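You operate a simulated robot arm through the tools that you are given. There is no shell and no other tool. Be economical: measure what you need, move in short steps, check, and stop when the job is done.

You are at the controls of a simulated two-armed robot. One attempt, no reset.

JOB
Take the white bobbin and put it on the black pendant. Take the blue bead on the top of the pink counter and put it away on the top of the purple counter. Take the scoop from the counter end of the long table and put it on the leaflets. Put the pink place card from the counter end of the long table on top of the orange parcel and the white place card on the upper left shelf of the blue counter. Put the pod on the counter end of the long table away on the top of the wooden counter. Take the green thread cone from the top of the wooden counter and put it on top of the white parcel. Open the left pink drawer, put the white ribbon from the inside of the left pink drawer on the upper left shelf of the green bench and shut the drawer again. Take the yellow bead from the top of the pink counter and leave it on top of the black bobbin. Pick up the blue pouch with one hand, pass it to the other hand and put it on the top of the white bench. Do these in any order. Set down upright: place card, thread cone, blue pouch.

Only the result counts: the job must be done as asked and must still hold three seconds after the hand-in. Knocking over, shifting, dropping, spilling or breaking anything else fails it.

ROBOT AND FRAMES
Two 7-joint arms with two-finger parallel grippers on one trunk, on a base that drives. Base frame: it is fixed to the floor where the robot stands at the start and does not move with it; the origin is under the middle of the robot, x ahead of it, y to its left, z up. Readings come in cm, degrees, newtons and seconds.
The left shoulder is at the start at [3, 11.9, 96], the right one opposite. With the tool pointing down near the work surface each hand reaches from about 10 to 60 cm from the robot's upright axis, wherever it stands, measured 20 degrees to its own side. Places, roughly: black bobbin (5x5x4 cm) [-390, -280, 90]; black pendant (6x7x2 cm) [-190, -220, 70]; blue bead (2x2x2 cm) [-390, -290, 90]; blue pouch (8x6x10 cm) [-380, -230, 100]; leaflets [-300, 200, 50]; left pink drawer [-380, -330, 80]; orange parcel (10x9x9 cm) [-150, -230, 80]; place card [-175, -250, 75]; pod (4x4x3 cm) [-190, -260, 80]; scoop [-175, -250, 75]; thread cone [-125, -425, 100]; top of the purple counter [-300, -420, 90]; top of the white bench [70, -80, 80]; top of the wooden counter [-170, -420, 90]; upper left shelf of the blue counter [-30, -420, 40]; upper left shelf of the green bench [70, -170, 40]; white bobbin (5x5x4 cm) [50, 10, 80]; white parcel (9x9x11 cm) [-190, -420, 90]; white ribbon (13x14x3 cm) [-370, -340, 80]; yellow bead (3x3x2 cm) [-390, -300, 90]. Payload 3.43 kg a hand.
The TCP of each hand is the grasp point between the finger pads, 3 cm short of the fingertips. In the tool frame z runs along the fingers and y along their closing line. The gripper opens to 9.4 cm. The fingers are 2.8 cm wide and 1 cm thick; the gripper's body (5 by 9.6 cm) begins 5.5 cm behind the TCP.
Orientation is told as [roll, pitch, yaw] about the base's x, y, z axes, in that order, counted from this pose: with the fingers straight down and closing along the base's y, the tool's x points along the base's -x, its y along +y and its z along -z.

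CONTROLS
- The arms move only by the tool move_arm. It takes "left_moves", "right_moves" or both (then of equal length, played together; a hand with none holds still); each is a list of rows, each an object of numbers (a shift or turn left out is 0, a gripper value left out holds the last): "tx", "ty", "tz": the shift along the base's x, y, z in units of 50 mm (1.0 is 50 mm); "rx", "ry", "rz": the turn, a rotation vector about the base's x, y, z in units of 4 degrees (1.0 is 4 degrees). In form: [{"tx": .., "ty": .., "tz": .., "rx": .., "ry": .., "rz": ..}, ...]. A call has 1 to 10 rows; each row shifts and turns the commanded pose from where the row before left it. "left_jaw" and "right_jaw" are, for a hand that has rows, the closure in counts, from 0 (fully open) to 255 (shut), set as the call begins (left out, the last holds). A call with a number of a shift or a turn outside -1 to 1 is refused whole. A row lasts 0.2 s, in which the tool goes at most 5 cm and 8.6 degrees; a call with a longer step from one row to the next is refused whole, and so is a gripper value outside its range. Where a pose cannot be reached the arm comes as near as it can. A force on the tool above 40 N (or 10 N above the force at the start of the call, whichever is more), or a blocked arm, ends the call early, and 0.2 s more pass. The fingers move at their own pace (about 7.2 cm/s each) and stop on an object; they squeeze with about 28 N. The grip force told is the motor's: it shows also when the fingers shut on nothing. Time passes only in rows, and 0.2 s behind the last, so rows that do not move let the fingers close. It gives the time, the measured TCP pose, the force on the tool (base axes), the opening and the grip force at its end, in the units of the frame above (readings bear some noise), with the torque about the TCP (base axes, N m) and any sound that the robot's microphone picked up.
- Cameras (640 x 400 px; columns grow to the right, rows downward): "scene" is now at [4.66, -0.41, 166.84]; the picture's right is [-0.03, -1.00, 0.00], its down [-0.80, 0.03, -0.60] and it looks along [0.60, -0.02, -0.80] (base axes); focal length 288 px, centre (320, 200). "left" rides on the left gripper at [7.6, -1.4, -10.3] in its tool frame; the picture's right is [0.18, 0.98, 0.00], its down [-0.75, 0.14, -0.64] and it looks along [-0.63, 0.12, 0.77] (tool axes); focal length 243 px, centre (320, 200). "right" rides on the right gripper at [7.6, 1.4, -10.3] in its tool frame; the picture's right is [-0.18, 0.98, 0.00], its down [-0.75, -0.14, -0.64] and it looks along [-0.63, -0.12, 0.77] (tool axes); focal length 243 px, centre (320, 200). There is no depth. A picture from a camera that has moved, and an enlarged one, comes with that camera's place and axes in the base frame and with its lens. The place of the scene camera against the robot may be out by one fixed shift of up to 1.2 cm in any direction.
- capture(camera): a new picture of that camera. It takes no simulated time.
- lift_body(by): slides the trunk up (or, below 0, down) by that many cm; the arms and the scene camera ride with it, the base frame stays. It gives what a move gives, with no picture.
- drive_base(legs): drives the robot by 1 to 6 legs, each [ahead, turn to the left] in cm and degrees, along the robot's own axes; the way and the turn of a leg run together, so that a leg with both is an arc; at most 150 cm and 180 degrees a leg. The arms and the cameras ride along, it lands a little off, and it stops where it bumps. It gives what a move gives.
- pan_tilt(pan, tilt): turns the head with the scene camera to pan (to the left, within 143 degrees either way) and tilt (down, from -29 to 69), counted from straight ahead of the robot. It gives what a move gives.
- zoom(camera, box): a new picture of the part [left, top, right, bottom] of that camera's present view, enlarged. It takes no simulated time.
- hand_in(): hands the job in; it is judged then, once.

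Work in short steps. Places have to be worked out from the pictures, the camera data and where the tool is seen: move nearer, look again, correct. Check each grasp and each placing, and mend what went wrong. You have 556 turns and 370 pictures in all, those below and enlarged ones among them. Open the grippers and draw the arms clear of the work before you hand the job in, unless the task says otherwise.

The tools are called after ">>>" by a JSON object that holds its "api" and its "payload". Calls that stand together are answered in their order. move_arm: Moves the arms, as the interface text tells. Its arguments: {"type":"object","properties":{"left_moves":{"type":"array","items":{"type":"object","properties":{"tx":{"type":"number"},"ty":{"type":"number"},"tz":{"type":"number"},"rx":{"type":"number"},"ry":{"type":"number"},"rz":{"type":"number"}}}},"left_jaw":{"type":"number"},"right_moves":{"type":"array","items":{"type":"object","properties":{"tx":{"type":"number"},"ty":{"type":"number"},"tz":{"type":"number"},"rx":{"type":"number"},"ry":{"type":"number"},"rz":{"type":"number"}}}},"right_jaw":{"type":"number"}},"required":[]} The other tools are called the same way: lift_body (by) slides the trunk up or down; drive_base (legs) drives the base; pan_tilt (pan, tilt) turns the head that bears the scene camera; capture (camera) takes a picture; zoom (camera, box) takes an enlarged picture of a part of a camera's view; hand_in () hands the job in.

At the start:

```text
time: 0.0
left_eef_pos: [53.46, 16.64, 105.9]
left_tcp_rot: [0.0, 0.0, 0.0]
left_ft_force: [0.1, -1.3, 0.3]
left_moment: [-0.04, 0.02, 0.01]
left_grip_width: 9.4
left_grip_force: 0.1
right_eef_pos: [33.45, -14.28, 102.83]
right_tcp_rot: [0.0, 0.0, -0.1]
right_ft_force: [-0.2, 0.7, -0.1]
right_moment: [-0.01, -0.01, 0.01]
right_grip_width: 9.38
right_grip_force: 0.1
trunk travel left (down, up): [-22.5, 18.5]
robot x, y, heading: [-0.21, 0.04, -0.1]
head pan, tilt: [-1.8, 53.0]
```

scene: 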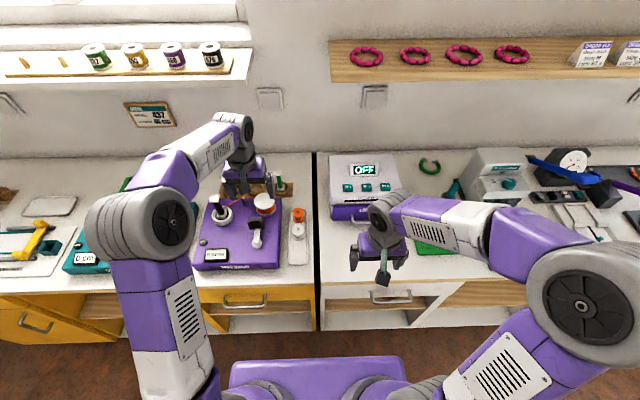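
right: 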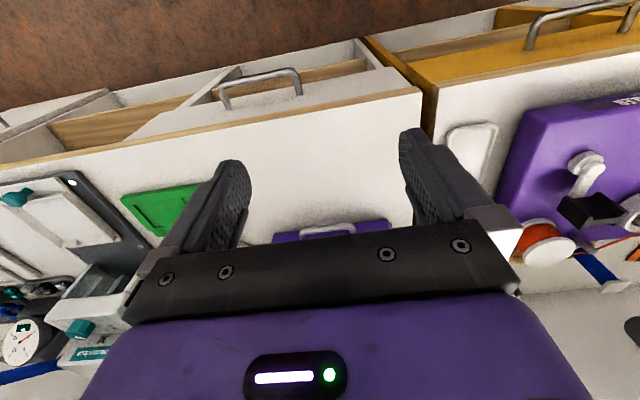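
left: 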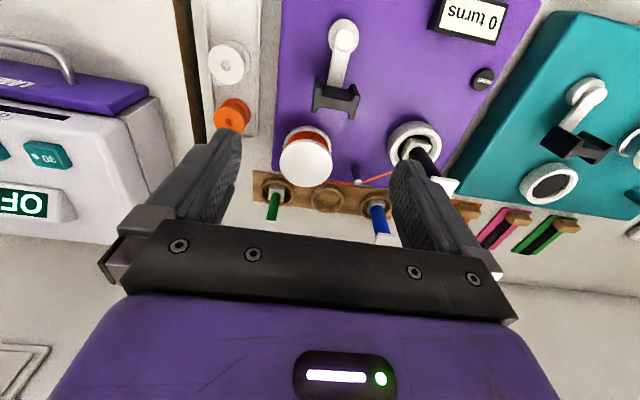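

The white bobbin should be near [50,10,80]; I look closer at that region.

>>> {"api": "zoom", "payload": {"camera": "scene", "box": [190, 150, 350, 290]}}

>>> {"api": "zoom", "payload": {"camera": "left", "box": [180, 0, 420, 200]}}

```text
2.86 times, centred on (270, 220) of scene
camera zoom: at [4.66, -0.41, 166.84], right [-0.03, -1.0, 0.0], down [-0.8, 0.03, -0.6], along [0.6, -0.02, -0.8], focal length 822 px, centre (463, 143)
```

zoom: 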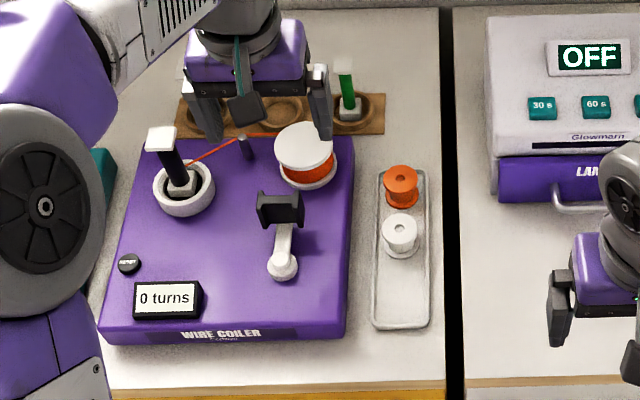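

```text
2.00 times, centred on (300, 100) of left
camera zoom: at [45.89, 15.2, 116.02], right [-0.18, 0.98, 0.0], down [0.75, 0.14, 0.64], along [0.63, 0.12, -0.77], focal length 485 px, centre (360, 400)
```

zoom: 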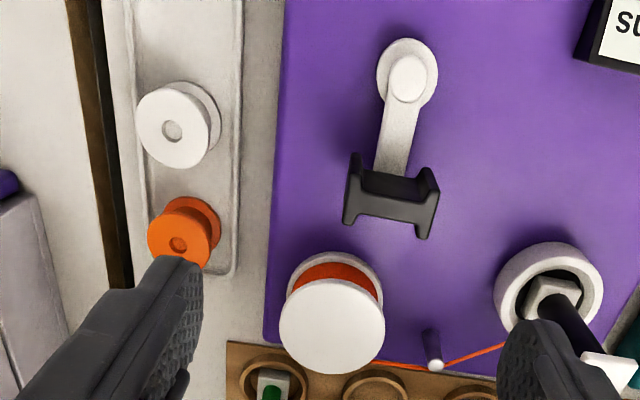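

The white bobbin stands in the tray near (53.7, 5.5), top z≈85, both cameras agreeing. I bring the left hand above it with a narrowed opening and look again.

>>> {"api": "move_arm", "payload": {"left_moves": [{"ty": -0.74, "tz": -0.2}, {"ty": -0.74, "tz": -0.5}, {"ty": -0.74, "tz": -0.8}, {}, {}], "left_jaw": 75}}

>>> {"api": "capture", "payload": {"camera": "left"}}

>>> {"api": "capture", "payload": {"camera": "scene"}}

```text
refused: row 3 steps farther than a row can; nothing moved
```

```text
364 pictures are left
camera left: at [45.89, 15.2, 116.02], right [-0.18, 0.98, 0.0], down [0.75, 0.14, 0.64], along [0.63, 0.12, -0.77], focal length 243 px, centre (320, 200)
```

left: 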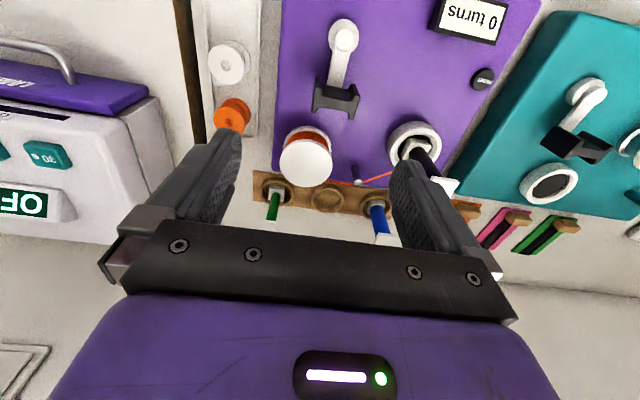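

```text
363 pictures are left
camera scene: at [4.66, -0.41, 166.84], right [-0.03, -1.0, 0.0], down [-0.8, 0.03, -0.6], along [0.6, -0.02, -0.8], focal length 288 px, centre (320, 200)
```

scene: 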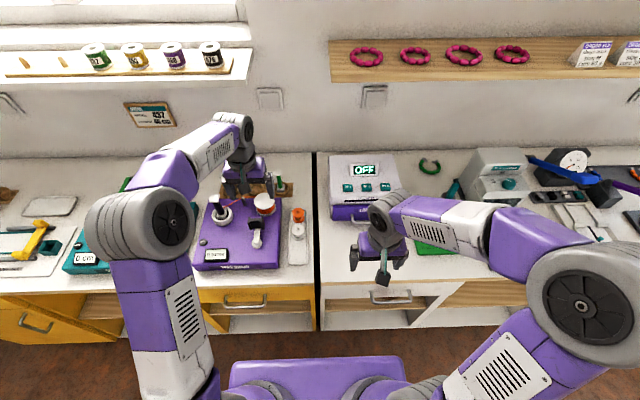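

The step was too long; I use smaller rows.

>>> {"api": "move_arm", "payload": {"left_moves": [{"ty": -0.74, "tz": -0.2}, {"ty": -0.74, "tz": -0.4}, {"ty": -0.74, "tz": -0.6}, {"tz": -0.4}, {}, {}], "left_jaw": 75}}

>>> {"api": "capture", "payload": {"camera": "left"}}

```text
time: 1.4
left_eef_pos: [53.45, 5.51, 97.9]
left_tcp_rot: [0.1, 0.0, 0.0]
left_ft_force: [0.4, -0.1, -0.7]
left_moment: [0.0, -0.01, 0.0]
left_grip_width: 6.66
left_grip_force: 0.1
right_eef_pos: [33.51, -14.31, 102.73]
right_tcp_rot: [0.0, 0.0, 0.0]
right_ft_force: [0.4, -0.3, 0.0]
right_moment: [0.02, -0.04, -0.02]
right_grip_width: 9.42
right_grip_force: 0.0
trunk travel left (down, up): [-22.5, 18.5]
robot x, y, heading: [-0.0, -0.19, -0.1]
head pan, tilt: [-1.8, 53.0]
```

```text
362 pictures are left
camera left: at [45.85, 4.07, 108.05], right [-0.18, 0.98, 0.0], down [0.75, 0.14, 0.64], along [0.63, 0.12, -0.77], focal length 243 px, centre (320, 200)
```

left: 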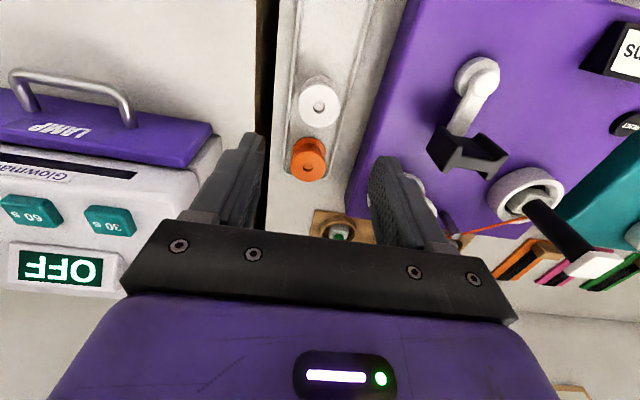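

Triangulated: bobbin top at (53.9, 5.6, 83.5). I descend around it and close.

>>> {"api": "move_arm", "payload": {"left_moves": [{"tx": 0.08, "tz": -0.9}, {"tz": -0.9}, {"tz": -0.8}, {"tz": -0.3}, {}]}}

>>> {"api": "capture", "payload": {"camera": "left"}}

```text
time: 2.6
left_eef_pos: [53.87, 5.48, 84.2]
left_tcp_rot: [-0.1, -0.5, 0.1]
left_ft_force: [-16.1, 2.1, 22.6]
left_moment: [0.81, 0.77, 0.47]
left_grip_width: 6.76
left_grip_force: 1.3
right_eef_pos: [33.05, -14.16, 102.99]
right_tcp_rot: [0.0, -0.2, -0.1]
right_ft_force: [-0.9, 0.0, -0.1]
right_moment: [-0.03, -0.01, 0.02]
right_grip_width: 9.4
right_grip_force: 0.0
trunk travel left (down, up): [-22.5, 18.5]
robot x, y, heading: [-0.06, -0.19, -0.1]
head pan, tilt: [-1.8, 53.0]
stopped in row 5 (left hand): the force on the tool passed its limit at 46 N (the readings are from after the stop); the commanded pose is now the measured one
```

```text
361 pictures are left
camera left: at [46.15, 3.99, 94.23], right [-0.19, 0.98, 0.0], down [0.75, 0.14, 0.65], along [0.64, 0.12, -0.76], focal length 243 px, centre (320, 200)
```

left: 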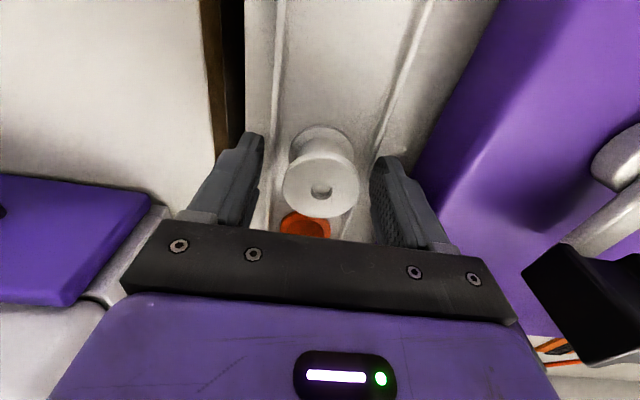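

Fingertips met the tray rim with the bobbin between the fingers. I rise 4 mm and close.

>>> {"api": "move_arm", "payload": {"left_moves": [{"tz": 0.08, "tx": 0.06}, {}]}}

>>> {"api": "move_arm", "payload": {"left_moves": [{}, {}, {}, {}], "left_jaw": 255}}

>>> {"api": "capture", "payload": {"camera": "left"}}

```text
time: 3.2
left_eef_pos: [54.62, 5.45, 84.29]
left_tcp_rot: [0.0, -0.7, -0.1]
left_ft_force: [-0.9, -0.7, 1.2]
left_moment: [0.0, 0.0, 0.03]
left_grip_width: 6.62
left_grip_force: 0.1
right_eef_pos: [33.48, -14.32, 102.86]
right_tcp_rot: [0.1, 0.1, 0.0]
right_ft_force: [-0.2, 0.6, 0.4]
right_moment: [-0.02, 0.01, 0.0]
right_grip_width: 9.38
right_grip_force: 0.0
trunk travel left (down, up): [-22.5, 18.5]
robot x, y, heading: [0.16, 0.23, -0.0]
head pan, tilt: [-1.8, 53.0]
```

```text
time: 4.2
left_eef_pos: [54.46, 5.5, 84.26]
left_tcp_rot: [-0.1, -0.5, 0.0]
left_ft_force: [-0.2, 0.3, 0.4]
left_moment: [0.0, -0.05, 0.01]
left_grip_width: 4.25
left_grip_force: 28.1
right_eef_pos: [33.39, -14.28, 102.82]
right_tcp_rot: [0.0, 0.0, 0.0]
right_ft_force: [-0.6, -0.7, -0.3]
right_moment: [-0.02, 0.0, 0.0]
right_grip_width: 9.39
right_grip_force: 0.0
trunk travel left (down, up): [-22.5, 18.5]
robot x, y, heading: [-0.15, 0.05, 0.1]
head pan, tilt: [-1.8, 53.0]
```

```text
360 pictures are left
camera left: at [46.73, 4.04, 94.3], right [-0.18, 0.98, 0.0], down [0.75, 0.14, 0.65], along [0.64, 0.12, -0.76], focal length 243 px, centre (320, 200)
```

left: 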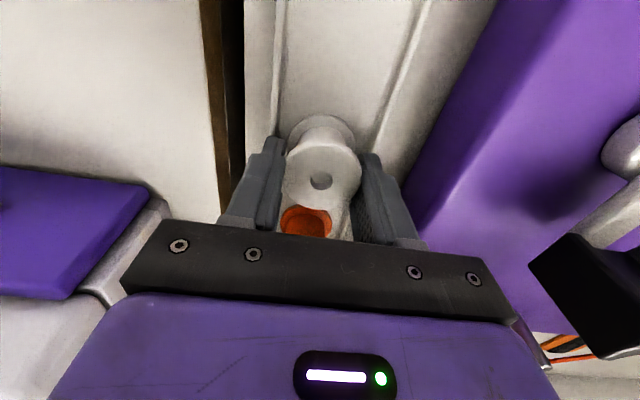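

Held at 4.25 cm width. I lift it up and look.

>>> {"api": "move_arm", "payload": {"left_moves": [{"tz": 0.5}, {"tz": 0.9}, {"tz": 0.9}, {"tz": 0.9}, {"tz": 0.9}, {}]}}

>>> {"api": "capture", "payload": {"camera": "left"}}

>>> {"api": "pan_tilt", "payload": {"pan": -90, "tilt": 20}}

>>> {"api": "capture", "payload": {"camera": "scene"}}

```text
time: 5.6
left_eef_pos: [54.4, 5.39, 104.76]
left_tcp_rot: [-0.1, -0.5, 0.0]
left_ft_force: [0.6, 0.1, -0.9]
left_moment: [0.01, 0.0, 0.0]
left_grip_width: 4.24
left_grip_force: 27.8
right_eef_pos: [33.51, -14.35, 102.79]
right_tcp_rot: [0.0, 0.0, 0.0]
right_ft_force: [0.2, -0.8, 0.2]
right_moment: [0.02, 0.01, 0.01]
right_grip_width: 9.42
right_grip_force: 0.0
trunk travel left (down, up): [-22.5, 18.5]
robot x, y, heading: [-0.34, 0.16, 0.1]
head pan, tilt: [-1.8, 53.0]
```

```text
359 pictures are left
camera left: at [46.8, 3.95, 114.9], right [-0.18, 0.98, 0.0], down [0.75, 0.14, 0.65], along [0.64, 0.12, -0.76], focal length 243 px, centre (320, 200)
```

left: 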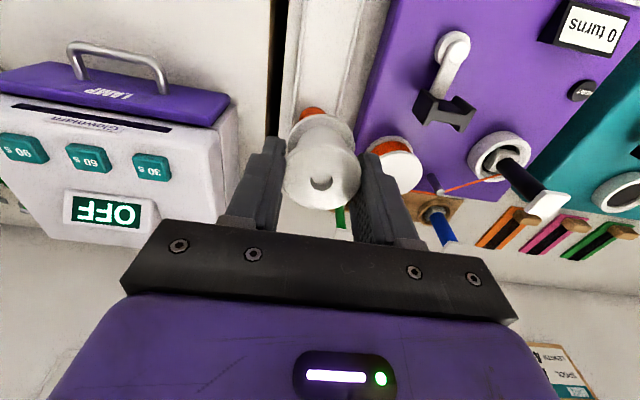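

```text
time: 7.2
left_eef_pos: [54.59, 5.39, 104.83]
left_tcp_rot: [-0.1, -0.6, 0.0]
left_ft_force: [0.0, 0.9, 0.2]
left_moment: [0.01, -0.02, -0.03]
left_grip_width: 4.22
left_grip_force: 28.0
right_eef_pos: [33.28, -14.28, 102.91]
right_tcp_rot: [0.0, 0.0, 0.1]
right_ft_force: [0.3, -0.4, 0.4]
right_moment: [0.03, 0.04, -0.02]
right_grip_width: 9.44
right_grip_force: 0.0
trunk travel left (down, up): [-22.5, 18.5]
robot x, y, heading: [-0.05, -0.19, 0.0]
head pan, tilt: [-90.0, 20.0]
```

```text
358 pictures are left
camera scene: at [-2.77, -9.49, 171.79], right [-1.0, 0.0, 0.0], down [0.0, 0.34, -0.94], along [0.0, -0.94, -0.34], focal length 288 px, centre (320, 200)
```

scene: 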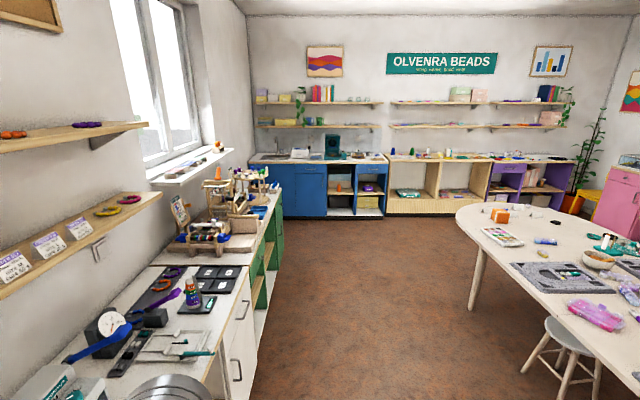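

Bobbin is safely held. I survey the rest of the room for the driving route.

>>> {"api": "pan_tilt", "payload": {"pan": -140, "tilt": 20}}

>>> {"api": "capture", "payload": {"camera": "scene"}}

>>> {"api": "pan_tilt", "payload": {"pan": 140, "tilt": 20}}

>>> {"api": "capture", "payload": {"camera": "scene"}}

```text
time: 8.4
left_eef_pos: [54.54, 5.38, 104.83]
left_tcp_rot: [-0.2, -0.5, 0.0]
left_ft_force: [-0.2, -0.9, 0.1]
left_moment: [0.01, 0.01, -0.04]
left_grip_width: 4.23
left_grip_force: 28.6
right_eef_pos: [33.36, -14.31, 102.83]
right_tcp_rot: [0.0, 0.0, 0.0]
right_ft_force: [0.0, 1.0, -0.3]
right_moment: [-0.03, 0.01, 0.0]
right_grip_width: 9.41
right_grip_force: 0.1
trunk travel left (down, up): [-22.5, 18.5]
robot x, y, heading: [0.24, -0.2, -0.2]
head pan, tilt: [-140.0, 20.0]
```

```text
357 pictures are left
camera scene: at [-9.91, -6.17, 171.79], right [-0.64, 0.77, 0.0], down [0.26, 0.22, -0.94], along [-0.72, -0.6, -0.34], focal length 288 px, centre (320, 200)
```

scene: 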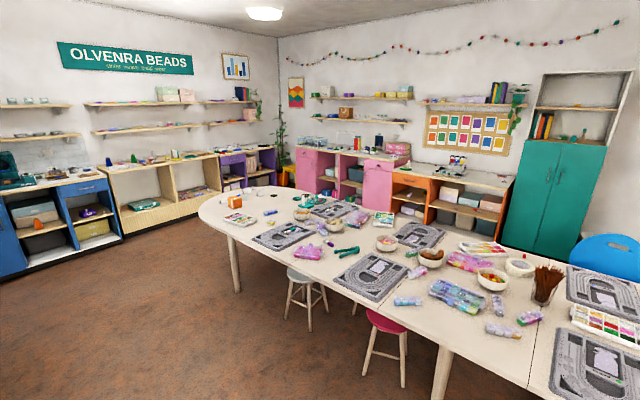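

```text
time: 12.3
left_eef_pos: [54.52, 5.36, 104.91]
left_tcp_rot: [-0.2, -0.6, -0.1]
left_ft_force: [0.3, 1.2, 0.2]
left_moment: [-0.01, 0.01, 0.03]
left_grip_width: 4.23
left_grip_force: 28.3
right_eef_pos: [33.34, -14.3, 102.89]
right_tcp_rot: [0.0, 0.0, 0.0]
right_ft_force: [-0.6, 0.4, 0.8]
right_moment: [0.05, -0.02, 0.0]
right_grip_width: 9.43
right_grip_force: 0.1
trunk travel left (down, up): [-22.5, 18.5]
robot x, y, heading: [-0.02, -0.39, 0.2]
head pan, tilt: [140.0, 20.0]
```

```text
356 pictures are left
camera scene: at [-9.91, 5.81, 171.79], right [0.64, 0.77, 0.0], down [0.26, -0.22, -0.94], along [-0.72, 0.6, -0.34], focal length 288 px, centre (320, 200)
```

scene: 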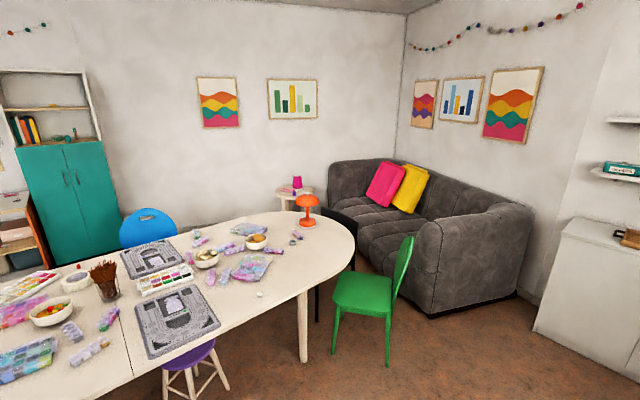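

The room is clear to plan: I'll back off the bench, turn right and drive down to the end of the long table. First I draw the left hand in.

>>> {"api": "move_arm", "payload": {"left_moves": [{"tx": -0.9, "ty": 0.3}, {"tx": -0.9, "ty": 0.4}, {"tx": -0.9, "ty": 0.4}, {"tx": -0.9, "ty": 0.4}, {}]}}

>>> {"api": "drive_base", "payload": {"legs": [[-38, 0], [0, -90], [130, 0]]}}

>>> {"api": "pan_tilt", "payload": {"pan": -30, "tilt": 30}}

>>> {"api": "capture", "payload": {"camera": "scene"}}

```text
time: 13.5
left_eef_pos: [36.57, 12.88, 104.69]
left_tcp_rot: [-0.1, -0.5, 0.0]
left_ft_force: [0.0, -0.9, -0.9]
left_moment: [0.03, 0.03, -0.01]
left_grip_width: 4.17
left_grip_force: 27.6
right_eef_pos: [33.48, -14.25, 102.9]
right_tcp_rot: [-0.1, 0.0, 0.0]
right_ft_force: [-0.1, -0.1, -0.6]
right_moment: [0.0, -0.03, 0.02]
right_grip_width: 9.42
right_grip_force: 0.0
trunk travel left (down, up): [-22.5, 18.5]
robot x, y, heading: [0.05, -0.38, 0.2]
head pan, tilt: [140.0, 20.0]
```

```text
time: 25.8
left_eef_pos: [-26.15, -167.39, 104.61]
left_tcp_rot: [0.0, -0.6, -90.7]
left_ft_force: [0.2, -0.1, -0.2]
left_moment: [0.0, 0.02, -0.01]
left_grip_width: 4.07
left_grip_force: 28.5
right_eef_pos: [-53.17, -163.95, 102.84]
right_tcp_rot: [0.0, 0.0, -90.7]
right_ft_force: [0.8, -0.4, 0.3]
right_moment: [-0.02, -0.01, 0.0]
right_grip_width: 9.43
right_grip_force: 0.1
trunk travel left (down, up): [-22.5, 18.5]
robot x, y, heading: [-38.85, -131.04, -90.5]
head pan, tilt: [140.0, 20.0]
```

```text
time: 28.4
left_eef_pos: [-26.09, -167.24, 104.61]
left_tcp_rot: [0.0, -0.6, -90.7]
left_ft_force: [-0.3, -0.5, 0.3]
left_moment: [-0.02, -0.02, 0.01]
left_grip_width: 4.05
left_grip_force: 28.3
right_eef_pos: [-53.32, -163.89, 103.0]
right_tcp_rot: [0.1, 0.0, -90.7]
right_ft_force: [0.4, 1.0, 0.0]
right_moment: [-0.01, 0.0, 0.01]
right_grip_width: 9.41
right_grip_force: 0.1
trunk travel left (down, up): [-22.5, 18.5]
robot x, y, heading: [-38.09, -130.85, -90.9]
head pan, tilt: [-30.0, 30.0]
```

```text
355 pictures are left
camera scene: at [-42.84, -135.67, 170.19], right [-0.86, 0.51, 0.0], down [0.25, 0.43, -0.87], along [-0.44, -0.75, -0.5], focal length 288 px, centre (320, 200)
```

scene: 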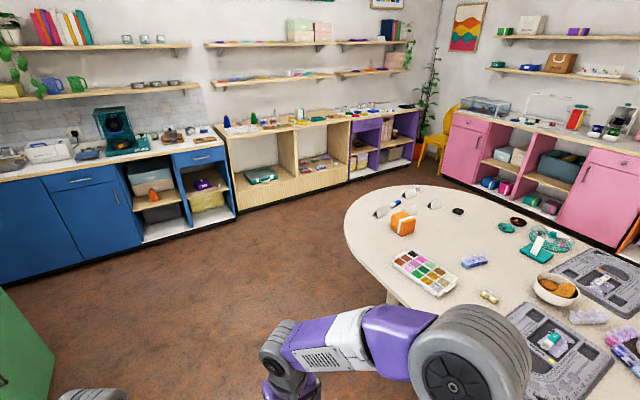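

I zoom on the table end to identify cards, pod, pendant and scoop.

>>> {"api": "zoom", "payload": {"camera": "scene", "box": [340, 170, 600, 330]}}

>>> {"api": "zoom", "payload": {"camera": "scene", "box": [360, 180, 480, 255]}}

```text
2.46 times, centred on (470, 250) of scene
camera zoom: at [-42.84, -135.67, 170.19], right [-0.86, 0.51, 0.0], down [0.25, 0.43, -0.87], along [-0.44, -0.75, -0.5], focal length 708 px, centre (-49, 77)
```

zoom: 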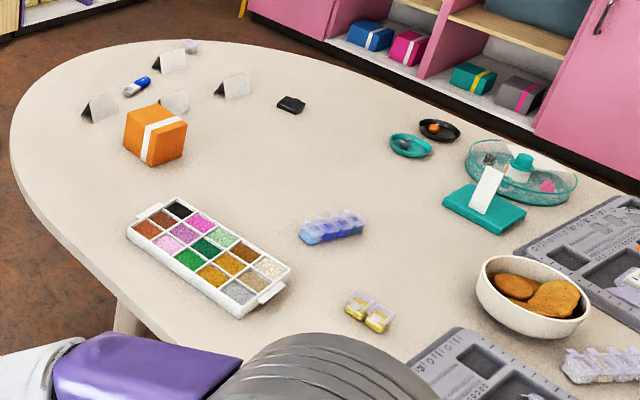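

```text
5.33 times, centred on (420, 218) of scene
camera zoom: at [-42.84, -135.67, 170.19], right [-0.86, 0.51, 0.0], down [0.25, 0.43, -0.87], along [-0.44, -0.75, -0.5], focal length 1535 px, centre (-213, 107)
```

zoom: 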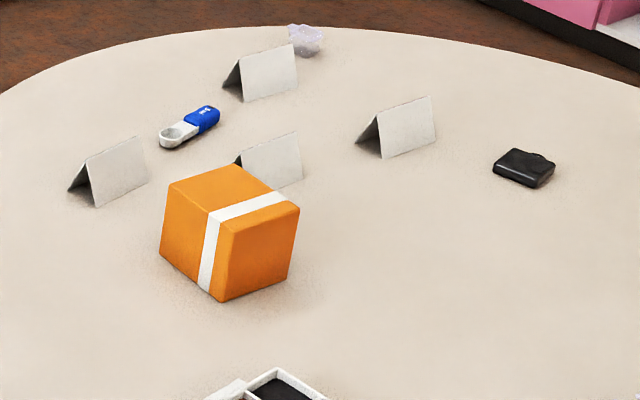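

Identified: scoop (blue/white) ≈(-168,-250), pod ≈(-195,-259), pendant ≈(-195,-223), four place cards and the orange parcel. I check my own base's size looking straight down.

>>> {"api": "pan_tilt", "payload": {"pan": 0, "tilt": 69}}

>>> {"api": "capture", "payload": {"camera": "scene"}}

```text
time: 29.5
left_eef_pos: [-26.06, -167.34, 104.67]
left_tcp_rot: [0.0, -0.6, -90.8]
left_ft_force: [-1.4, 0.0, 0.1]
left_moment: [0.01, 0.02, 0.04]
left_grip_width: 4.06
left_grip_force: 28.0
right_eef_pos: [-53.13, -163.91, 102.81]
right_tcp_rot: [0.0, 0.1, -90.6]
right_ft_force: [0.8, 0.5, -0.2]
right_moment: [0.01, 0.0, -0.03]
right_grip_width: 9.4
right_grip_force: 0.0
trunk travel left (down, up): [-22.5, 18.5]
robot x, y, heading: [-38.59, -130.62, -91.0]
head pan, tilt: [0.0, 68.8]
```

```text
352 pictures are left
camera scene: at [-38.31, -133.48, 165.04], right [-1.0, 0.01, 0.0], down [0.01, 0.93, -0.36], along [0.0, -0.36, -0.93], focal length 288 px, centre (320, 200)
```

scene: 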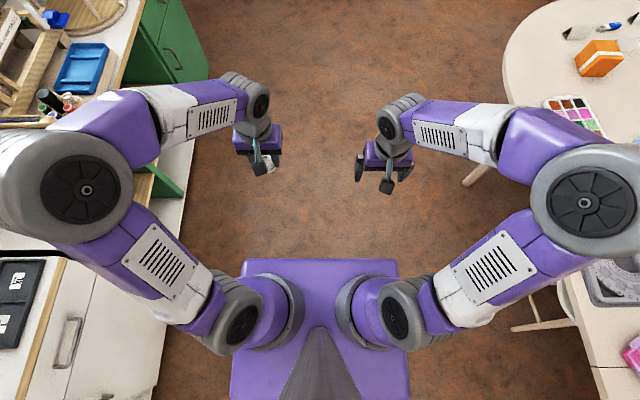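

To judge whether the purple box is the base and how high it is, I raise the trunk and compare.

>>> {"api": "lift_body", "payload": {"by": 18}}

>>> {"api": "capture", "payload": {"camera": "scene"}}

```text
time: 31.5
left_eef_pos: [-25.99, -167.27, 122.49]
left_tcp_rot: [-0.1, -0.5, -90.6]
left_ft_force: [0.1, 0.3, -0.3]
left_moment: [0.03, 0.03, 0.0]
left_grip_width: 4.05
left_grip_force: 28.1
right_eef_pos: [-53.21, -163.95, 120.9]
right_tcp_rot: [0.0, 0.1, -90.7]
right_ft_force: [0.2, 0.8, 0.2]
right_moment: [-0.05, -0.01, -0.01]
right_grip_width: 9.41
right_grip_force: 0.1
trunk travel left (down, up): [-40.5, 0.5]
robot x, y, heading: [-38.16, -130.91, -90.8]
head pan, tilt: [0.0, 68.8]
```

```text
351 pictures are left
camera scene: at [-38.3, -133.48, 183.03], right [-1.0, 0.01, 0.0], down [0.01, 0.93, -0.36], along [0.0, -0.36, -0.93], focal length 288 px, centre (320, 200)
```

scene: 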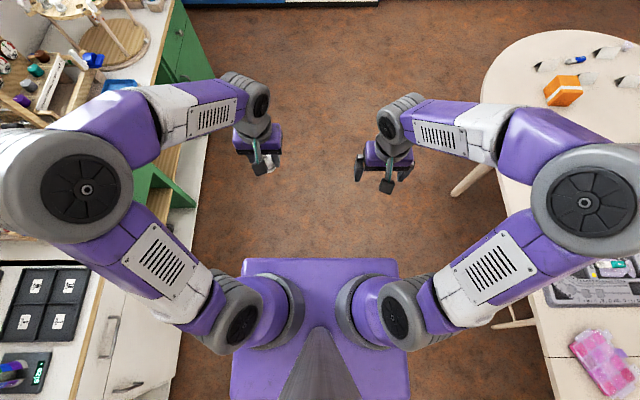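

The box is the torso riding with the trunk. I drive on down the aisle beyond the table end and look at the table from there.

>>> {"api": "drive_base", "payload": {"legs": [[150, 0], [52, 0], [0, -90], [100, 0]]}}

>>> {"api": "pan_tilt", "payload": {"pan": -80, "tilt": 40}}

>>> {"api": "capture", "payload": {"camera": "scene"}}

```text
time: 50.1
left_eef_pos: [-177.52, -345.4, 122.66]
left_tcp_rot: [-0.1, -0.6, 179.6]
left_ft_force: [0.8, -0.1, -0.5]
left_moment: [-0.03, -0.01, 0.03]
left_grip_width: 4.04
left_grip_force: 27.6
right_eef_pos: [-174.24, -318.13, 120.75]
right_tcp_rot: [0.1, -0.1, 179.7]
right_ft_force: [0.5, 0.7, -0.1]
right_moment: [-0.03, -0.03, 0.03]
right_grip_width: 9.4
right_grip_force: 0.2
trunk travel left (down, up): [-40.5, 0.5]
robot x, y, heading: [-140.68, -332.84, 179.6]
head pan, tilt: [0.0, 68.8]
```

```text
time: 51.7
left_eef_pos: [-177.4, -345.38, 122.62]
left_tcp_rot: [-0.1, -0.6, 179.7]
left_ft_force: [0.2, -0.3, 0.3]
left_moment: [0.02, -0.01, 0.01]
left_grip_width: 4.02
left_grip_force: 28.0
right_eef_pos: [-174.29, -318.15, 120.93]
right_tcp_rot: [-0.1, 0.0, 179.6]
right_ft_force: [-0.1, -0.1, -0.1]
right_moment: [0.0, -0.03, -0.03]
right_grip_width: 9.38
right_grip_force: 0.0
trunk travel left (down, up): [-40.5, 0.5]
robot x, y, heading: [-140.6, -332.82, 179.7]
head pan, tilt: [-80.0, 40.0]
```

```text
350 pictures are left
camera scene: at [-139.07, -324.4, 186.65], right [0.99, 0.17, 0.0], down [0.11, -0.63, -0.77], along [-0.13, 0.75, -0.64], focal length 288 px, centre (320, 200)
```

scene: 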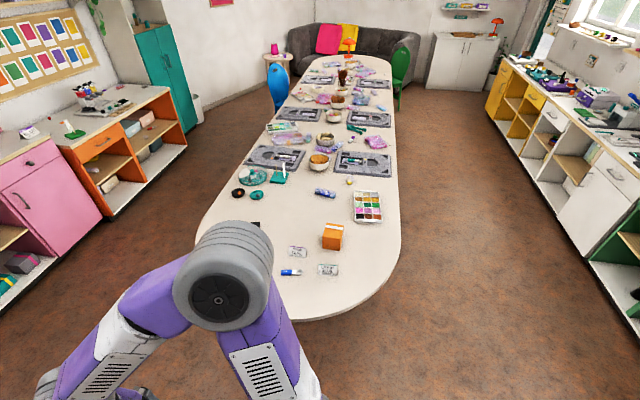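

I zoom in on the cards, and check the grip on the bobbin as the width is creeping down.

>>> {"api": "zoom", "payload": {"camera": "scene", "box": [230, 170, 400, 330]}}

>>> {"api": "capture", "payload": {"camera": "left"}}

>>> {"api": "capture", "payload": {"camera": "right"}}

```text
2.50 times, centred on (315, 250) of scene
camera zoom: at [-139.07, -324.4, 186.65], right [0.99, 0.17, 0.0], down [0.11, -0.63, -0.77], along [-0.13, 0.75, -0.64], focal length 720 px, centre (332, 75)
```

zoom: 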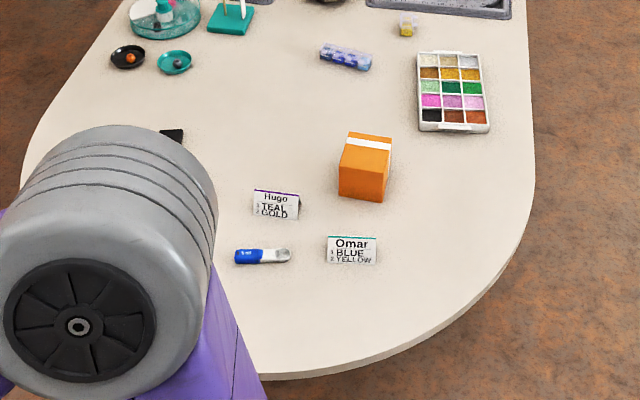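

```text
348 pictures are left
camera left: at [-169.72, -343.94, 132.69], right [0.18, -0.98, 0.0], down [-0.75, -0.14, 0.65], along [-0.64, -0.11, -0.76], focal length 243 px, centre (320, 200)
```

left: 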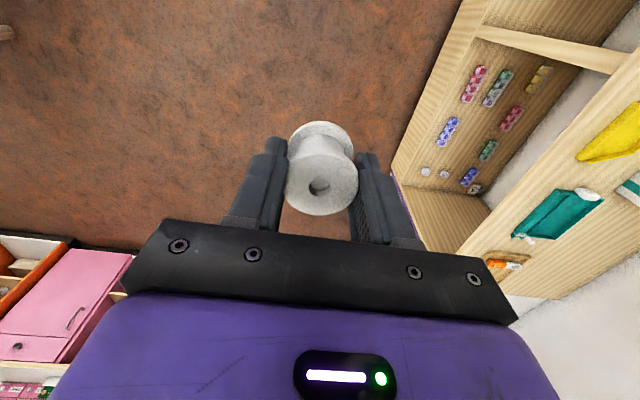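

```text
347 pictures are left
camera right: at [-166.61, -319.46, 131.18], right [-0.19, -0.98, 0.0], down [-0.75, 0.14, 0.64], along [-0.63, 0.12, -0.77], focal length 243 px, centre (320, 200)
```

right: 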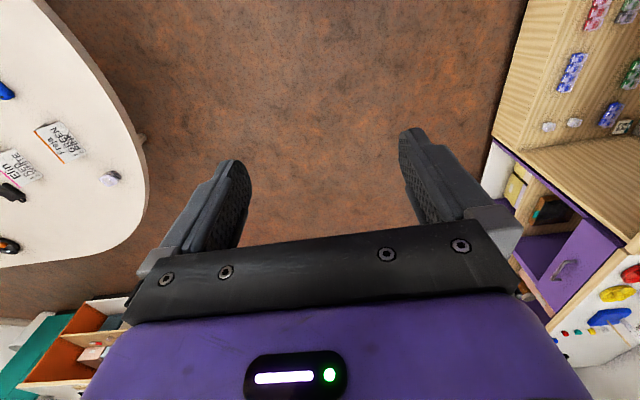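

The cards carry coloured top stripes and names; I zoom on them to find "pink" and "white".

>>> {"api": "zoom", "payload": {"camera": "right", "box": [0, 100, 140, 260]}}

>>> {"api": "zoom", "payload": {"camera": "scene", "box": [280, 220, 350, 280]}}

```text
2.50 times, centred on (70, 180) of right
camera zoom: at [-166.61, -319.46, 131.18], right [-0.19, -0.98, 0.0], down [-0.75, 0.14, 0.64], along [-0.63, 0.12, -0.77], focal length 606 px, centre (945, 250)
```

zoom: 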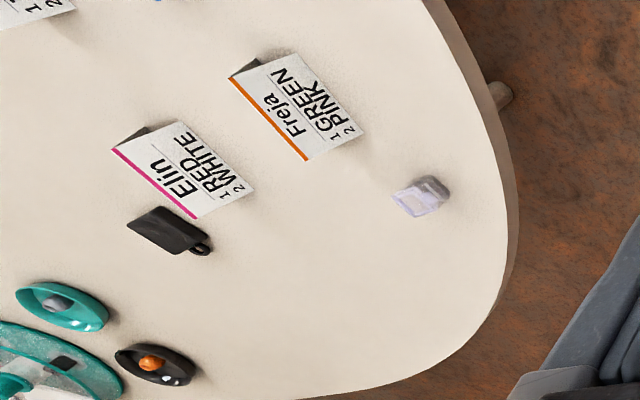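

```text
6.67 times, centred on (315, 250) of scene
camera zoom: at [-139.07, -324.4, 186.65], right [0.99, 0.17, 0.0], down [0.11, -0.63, -0.77], along [-0.13, 0.75, -0.64], focal length 1919 px, centre (353, -133)
```

zoom: 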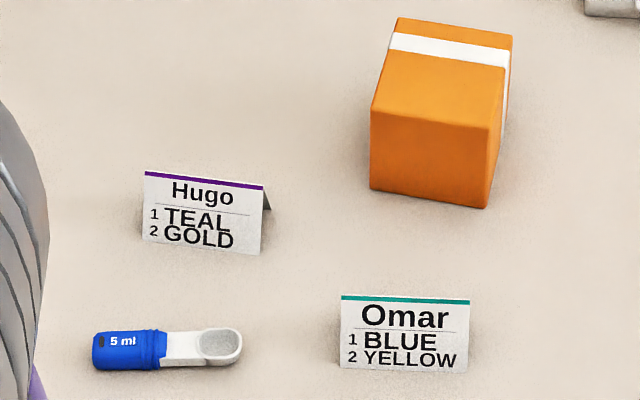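

Text identifies them: "PINK" is on Freja's card (≈-183,-254) and "WHITE" on Elin's card (≈-187,-236). Table end is an arc about (-174,-216), R≈54. I drive around to the west side facing the pendant.

>>> {"api": "drive_base", "payload": {"legs": [[120, 0], [0, -90], [90, 0], [0, -71]]}}

>>> {"api": "pan_tilt", "payload": {"pan": 0, "tilt": 60}}

>>> {"api": "capture", "payload": {"camera": "scene"}}

```text
time: 68.9
left_eef_pos: [-234.0, -217.2, 122.76]
left_tcp_rot: [-0.1, -0.6, 21.2]
left_ft_force: [0.5, 0.1, -0.2]
left_moment: [-0.04, -0.04, 0.04]
left_grip_width: 4.02
left_grip_force: 27.7
right_eef_pos: [-227.11, -243.56, 120.81]
right_tcp_rot: [0.0, 0.0, 21.3]
right_ft_force: [-0.8, 0.8, 0.2]
right_moment: [0.0, 0.01, 0.01]
right_grip_width: 9.4
right_grip_force: 0.0
trunk travel left (down, up): [-40.5, 0.5]
robot x, y, heading: [-263.36, -242.44, 21.4]
head pan, tilt: [-80.0, 40.0]
```

```text
time: 70.4
left_eef_pos: [-233.96, -217.18, 122.79]
left_tcp_rot: [-0.1, -0.5, 21.3]
left_ft_force: [-0.6, 0.5, 0.0]
left_moment: [0.0, 0.0, 0.0]
left_grip_width: 4.03
left_grip_force: 27.6
right_eef_pos: [-227.07, -243.52, 120.89]
right_tcp_rot: [0.0, -0.1, 21.2]
right_ft_force: [-0.2, 0.6, -1.0]
right_moment: [-0.01, 0.02, -0.04]
right_grip_width: 9.39
right_grip_force: 0.1
trunk travel left (down, up): [-40.5, 0.5]
robot x, y, heading: [-263.56, -242.01, 21.1]
head pan, tilt: [0.0, 60.0]
```

```text
344 pictures are left
camera scene: at [-259.71, -241.25, 183.98], right [0.36, -0.93, 0.0], down [-0.81, -0.31, -0.5], along [0.47, 0.18, -0.87], focal length 288 px, centre (320, 200)
```

scene: 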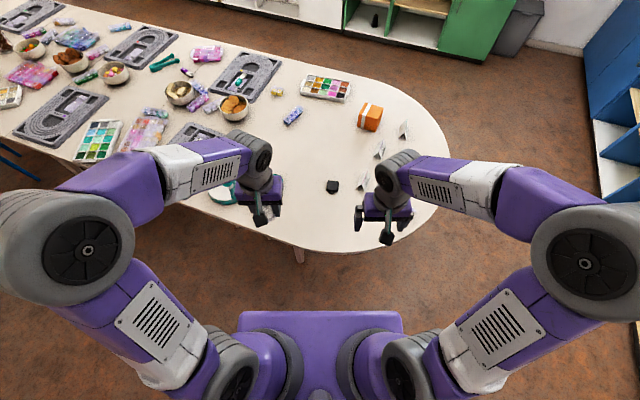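

Axis is ~45 cm from the table edge. I turn right so that the pendant lies on the left hand's side and creep forward.

>>> {"api": "drive_base", "payload": {"legs": [[0, -24], [12, 0]]}}

>>> {"api": "capture", "payload": {"camera": "scene"}}

>>> {"api": "capture", "payload": {"camera": "left"}}

```text
time: 72.9
left_eef_pos: [-214.59, -231.87, 122.82]
left_tcp_rot: [-0.2, -0.7, -3.0]
left_ft_force: [0.3, -0.2, -0.2]
left_moment: [0.0, -0.01, 0.02]
left_grip_width: 4.04
left_grip_force: 28.1
right_eef_pos: [-219.15, -258.94, 120.91]
right_tcp_rot: [-0.1, -0.1, -3.0]
right_ft_force: [0.2, -0.1, -0.2]
right_moment: [0.01, -0.03, 0.01]
right_grip_width: 9.39
right_grip_force: 0.2
trunk travel left (down, up): [-40.5, 0.5]
robot x, y, heading: [-251.75, -242.92, -3.1]
head pan, tilt: [0.0, 60.0]
```

```text
343 pictures are left
camera scene: at [-247.86, -243.35, 183.98], right [-0.05, -1.0, 0.0], down [-0.86, 0.04, -0.5], along [0.5, -0.03, -0.87], focal length 288 px, centre (320, 200)
```

scene: 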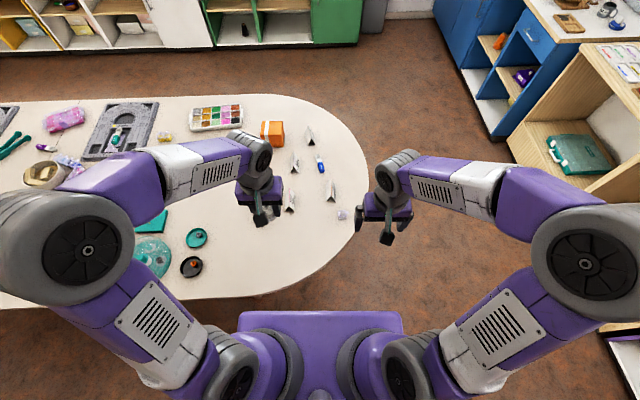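

```text
342 pictures are left
camera left: at [-222.4, -233.02, 132.72], right [-0.13, 0.99, 0.0], down [0.75, 0.1, 0.65], along [0.64, 0.08, -0.76], focal length 243 px, centre (320, 200)
```

left: 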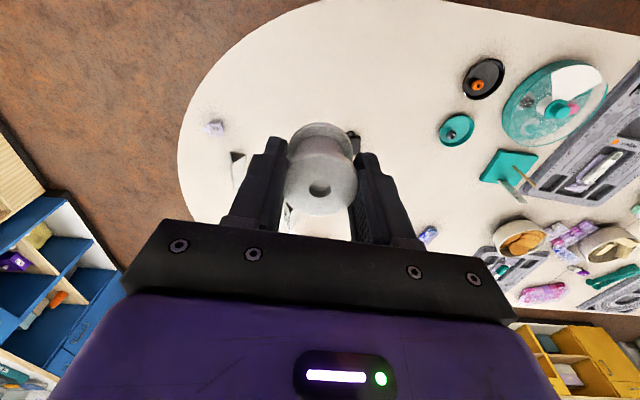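

I lower the trunk and shift the left hand so that the pendant comes into view beside the bobbin.

>>> {"api": "lift_body", "payload": {"by": -18}}

>>> {"api": "move_arm", "payload": {"left_moves": [{"ty": 0.9}, {"ty": 0.9}, {"ty": 0.9}, {}]}}

>>> {"api": "capture", "payload": {"camera": "left"}}

>>> {"api": "capture", "payload": {"camera": "right"}}

>>> {"api": "zoom", "payload": {"camera": "scene", "box": [200, 100, 400, 240]}}

```text
time: 74.9
left_eef_pos: [-214.45, -232.04, 104.76]
left_tcp_rot: [-0.1, -0.6, -3.1]
left_ft_force: [-0.7, -0.4, -0.7]
left_moment: [0.02, 0.0, 0.0]
left_grip_width: 4.01
left_grip_force: 27.3
right_eef_pos: [-219.03, -258.99, 102.88]
right_tcp_rot: [-0.1, 0.0, -3.0]
right_ft_force: [-0.5, 0.2, -0.4]
right_moment: [0.03, -0.01, -0.01]
right_grip_width: 9.44
right_grip_force: 0.1
trunk travel left (down, up): [-22.5, 18.5]
robot x, y, heading: [-251.5, -243.18, -2.9]
head pan, tilt: [0.0, 60.0]
```

```text
time: 75.9
left_eef_pos: [-214.55, -218.52, 104.7]
left_tcp_rot: [-0.1, -0.6, -3.0]
left_ft_force: [-0.1, -0.5, -1.1]
left_moment: [-0.02, 0.02, 0.02]
left_grip_width: 4.02
left_grip_force: 28.1
right_eef_pos: [-219.04, -259.07, 102.83]
right_tcp_rot: [0.0, 0.0, -2.9]
right_ft_force: [-1.0, -0.4, 0.6]
right_moment: [0.0, 0.03, -0.01]
right_grip_width: 9.4
right_grip_force: 0.0
trunk travel left (down, up): [-22.5, 18.5]
robot x, y, heading: [-251.56, -242.84, -2.7]
head pan, tilt: [0.0, 60.0]
```

```text
341 pictures are left
camera left: at [-222.3, -219.5, 114.75], right [-0.13, 0.99, 0.0], down [0.75, 0.1, 0.65], along [0.64, 0.08, -0.76], focal length 243 px, centre (320, 200)
```

left: 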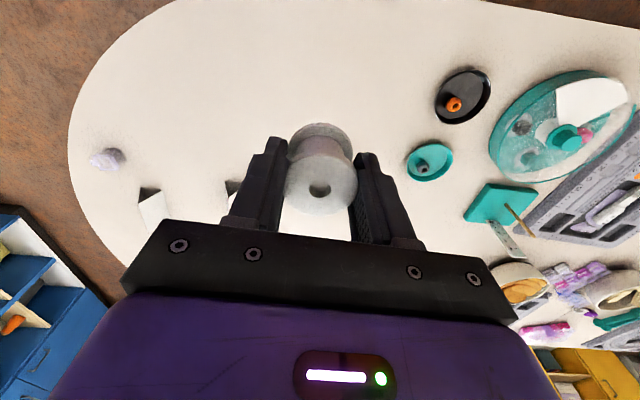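

```text
340 pictures are left
camera right: at [-226.57, -257.12, 113.18], right [0.23, 0.97, 0.0], down [0.74, -0.18, 0.64], along [0.62, -0.15, -0.77], focal length 243 px, centre (320, 200)
```

right: 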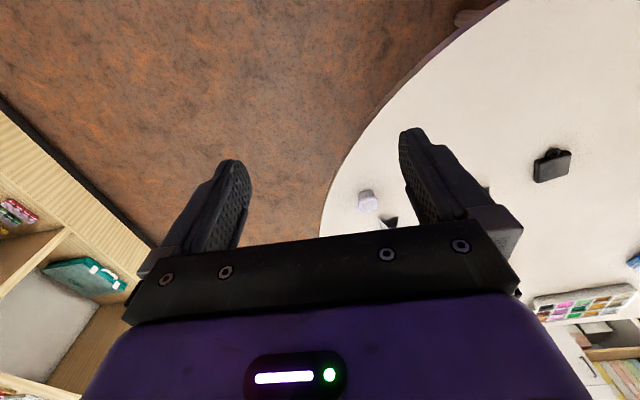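

```text
2.86 times, centred on (300, 170) of scene
camera zoom: at [-247.73, -243.45, 165.98], right [-0.05, -1.0, 0.0], down [-0.86, 0.05, -0.5], along [0.5, -0.03, -0.87], focal length 822 px, centre (377, 286)
```

zoom: 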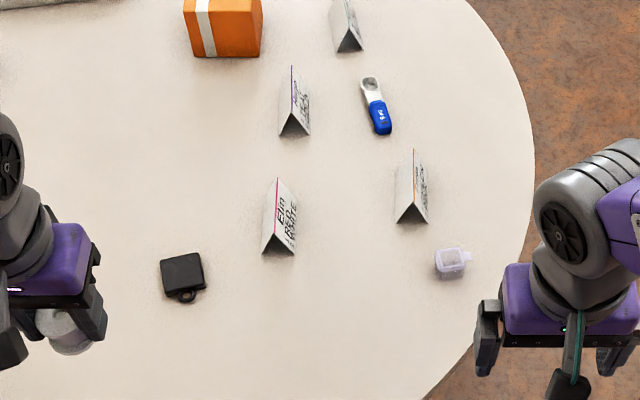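

Pendant centre ≈(-193.6,-221.6) by two views. I move the bobbin over it at height and look again.

>>> {"api": "move_arm", "payload": {"left_moves": [{"tx": 0.9, "tz": -0.4}, {"tx": 0.9, "ty": -0.2, "tz": -0.3}, {"tx": 0.9, "ty": -0.2, "tz": -0.3}, {"tx": 0.9, "ty": -0.2, "tz": -0.3}, {"tx": 0.46, "tz": -0.7}, {}]}}

>>> {"api": "capture", "payload": {"camera": "left"}}

>>> {"api": "zoom", "payload": {"camera": "scene", "box": [200, 120, 360, 240]}}

>>> {"api": "capture", "payload": {"camera": "right"}}

```text
time: 77.3
left_eef_pos: [-194.25, -221.6, 94.68]
left_tcp_rot: [-0.2, -0.7, -3.0]
left_ft_force: [-0.3, 0.3, -0.7]
left_moment: [0.03, -0.06, 0.01]
left_grip_width: 4.01
left_grip_force: 28.3
right_eef_pos: [-219.19, -259.08, 102.8]
right_tcp_rot: [-0.1, 0.0, -3.0]
right_ft_force: [-0.5, 0.0, 0.2]
right_moment: [-0.04, -0.01, -0.02]
right_grip_width: 9.39
right_grip_force: 0.1
trunk travel left (down, up): [-22.5, 18.5]
robot x, y, heading: [-251.86, -243.07, -3.3]
head pan, tilt: [0.0, 60.0]
```

```text
338 pictures are left
camera left: at [-202.0, -222.66, 104.73], right [-0.13, 0.99, 0.0], down [0.75, 0.1, 0.65], along [0.64, 0.08, -0.76], focal length 243 px, centre (320, 200)
```

left: 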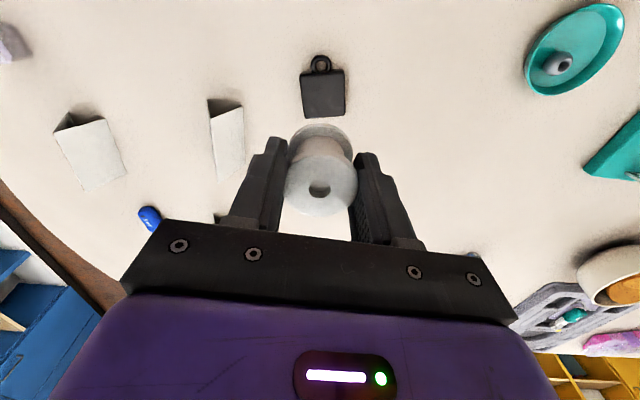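

```text
3.33 times, centred on (280, 180) of scene
camera zoom: at [-247.82, -243.39, 165.98], right [-0.05, -1.0, 0.0], down [-0.86, 0.04, -0.5], along [0.5, -0.03, -0.87], focal length 959 px, centre (453, 267)
```

zoom: 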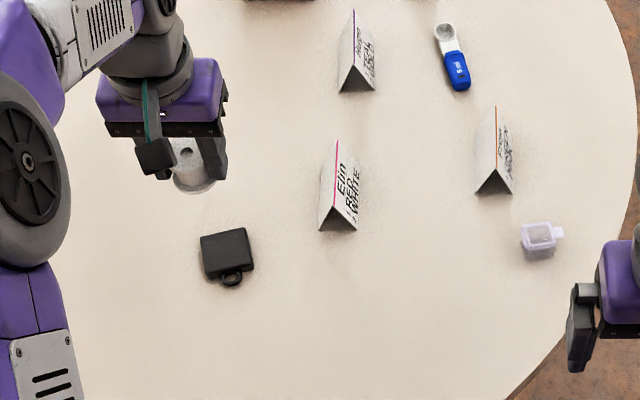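

```text
336 pictures are left
camera right: at [-226.63, -257.08, 113.2], right [0.23, 0.97, 0.0], down [0.74, -0.18, 0.64], along [0.62, -0.15, -0.77], focal length 243 px, centre (320, 200)
```

right: 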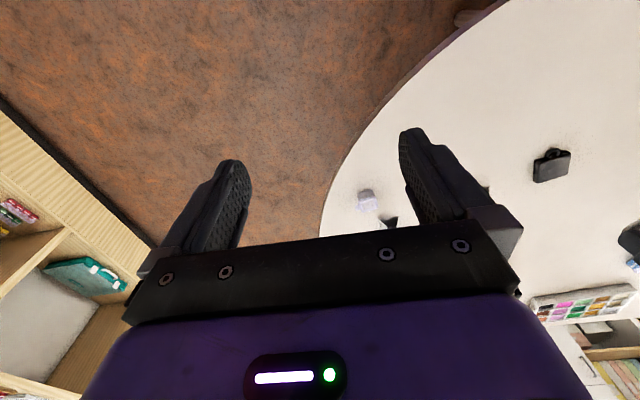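

Triangulated pendant centre (-193.3,-221.1), top ≈74.5. I lower the bobbin to just above it.

>>> {"api": "move_arm", "payload": {"left_moves": [{"tx": 0.11, "ty": 0.08, "tz": -0.8}, {"tz": -0.9}, {"tz": -0.8}, {"tz": -0.35}, {}]}}

>>> {"api": "capture", "payload": {"camera": "left"}}

>>> {"api": "zoom", "payload": {"camera": "scene", "box": [200, 160, 300, 230]}}

```text
time: 78.5
left_eef_pos: [-193.67, -221.01, 80.39]
left_tcp_rot: [-0.1, -0.5, -3.1]
left_ft_force: [0.0, 0.5, 0.3]
left_moment: [0.02, -0.04, 0.03]
left_grip_width: 4.04
left_grip_force: 27.9
right_eef_pos: [-219.04, -259.02, 102.91]
right_tcp_rot: [0.0, -0.1, -2.9]
right_ft_force: [0.1, -0.3, -0.3]
right_moment: [0.0, -0.02, 0.01]
right_grip_width: 9.41
right_grip_force: 0.1
trunk travel left (down, up): [-22.5, 18.5]
robot x, y, heading: [-251.61, -242.88, -2.7]
head pan, tilt: [0.0, 60.0]
```

```text
335 pictures are left
camera left: at [-201.48, -222.05, 90.44], right [-0.13, 0.99, 0.0], down [0.75, 0.1, 0.65], along [0.64, 0.08, -0.76], focal length 243 px, centre (320, 200)
```

left: 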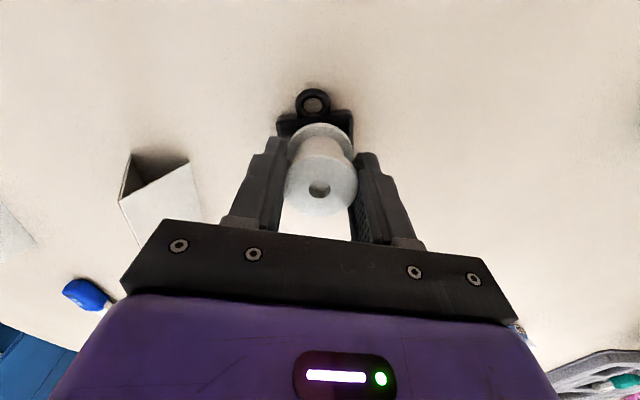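

```text
5.71 times, centred on (250, 195) of scene
camera zoom: at [-247.75, -243.36, 165.98], right [-0.05, -1.0, 0.0], down [-0.86, 0.04, -0.5], along [0.5, -0.03, -0.87], focal length 1645 px, centre (720, 229)
```

zoom: 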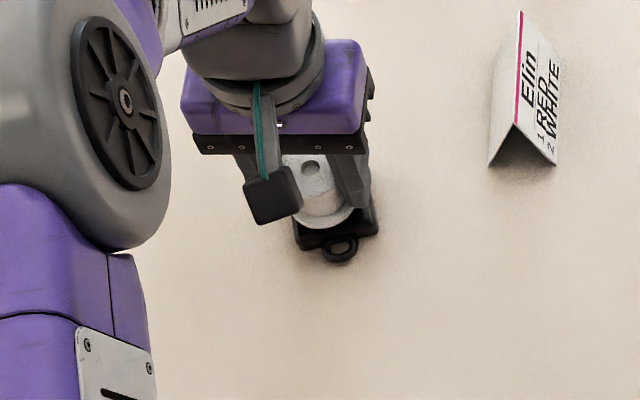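

Aligned. I lower slowly to contact.

>>> {"api": "move_arm", "payload": {"left_moves": [{"tz": -0.08}, {"tz": -0.08}, {"tz": -0.08}, {}]}}

>>> {"api": "zoom", "payload": {"camera": "left", "box": [240, 60, 400, 240]}}

```text
time: 79.5
left_eef_pos: [-193.74, -221.06, 79.12]
left_tcp_rot: [-0.1, -0.6, -3.1]
left_ft_force: [-0.6, 0.0, 0.2]
left_moment: [0.02, -0.01, 0.01]
left_grip_width: 4.04
left_grip_force: 28.4
right_eef_pos: [-218.93, -259.04, 102.82]
right_tcp_rot: [0.0, 0.0, -3.0]
right_ft_force: [-0.1, -0.1, -0.1]
right_moment: [0.02, 0.01, 0.0]
right_grip_width: 9.42
right_grip_force: 0.1
trunk travel left (down, up): [-22.5, 18.5]
robot x, y, heading: [-251.73, -242.85, -3.1]
head pan, tilt: [0.0, 60.0]
```

```text
2.22 times, centred on (320, 150) of left
camera zoom: at [-201.47, -222.13, 89.26], right [-0.13, 0.99, 0.0], down [0.75, 0.1, 0.65], along [0.64, 0.08, -0.76], focal length 539 px, centre (320, 311)
```

zoom: 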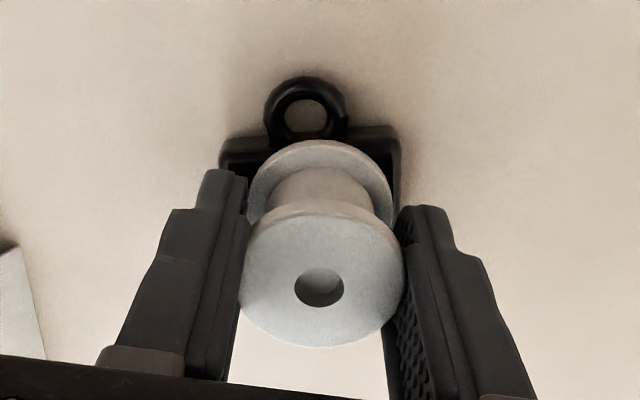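

>>> {"api": "move_arm", "payload": {"left_moves": [{"tz": -0.06, "ty": -0.05}, {"tz": -0.06}, {"tz": -0.06}, {}]}}

```text
time: 80.5
left_eef_pos: [-193.3, -221.22, 78.92]
left_tcp_rot: [0.1, -1.2, -2.8]
left_ft_force: [-3.6, -0.3, 17.6]
left_moment: [-0.04, 0.18, 0.0]
left_grip_width: 4.0
left_grip_force: 28.1
right_eef_pos: [-219.19, -259.01, 102.86]
right_tcp_rot: [0.2, 0.0, -2.9]
right_ft_force: [0.7, -0.6, -0.4]
right_moment: [0.0, 0.03, 0.0]
right_grip_width: 9.4
right_grip_force: 0.2
trunk travel left (down, up): [-22.5, 18.5]
robot x, y, heading: [-251.77, -243.03, -3.1]
head pan, tilt: [0.0, 60.0]
stopped in row 4 (left hand): the force on the tool passed its limit at 41 N (the readings are from after the stop); the commanded pose is now the measured one
```

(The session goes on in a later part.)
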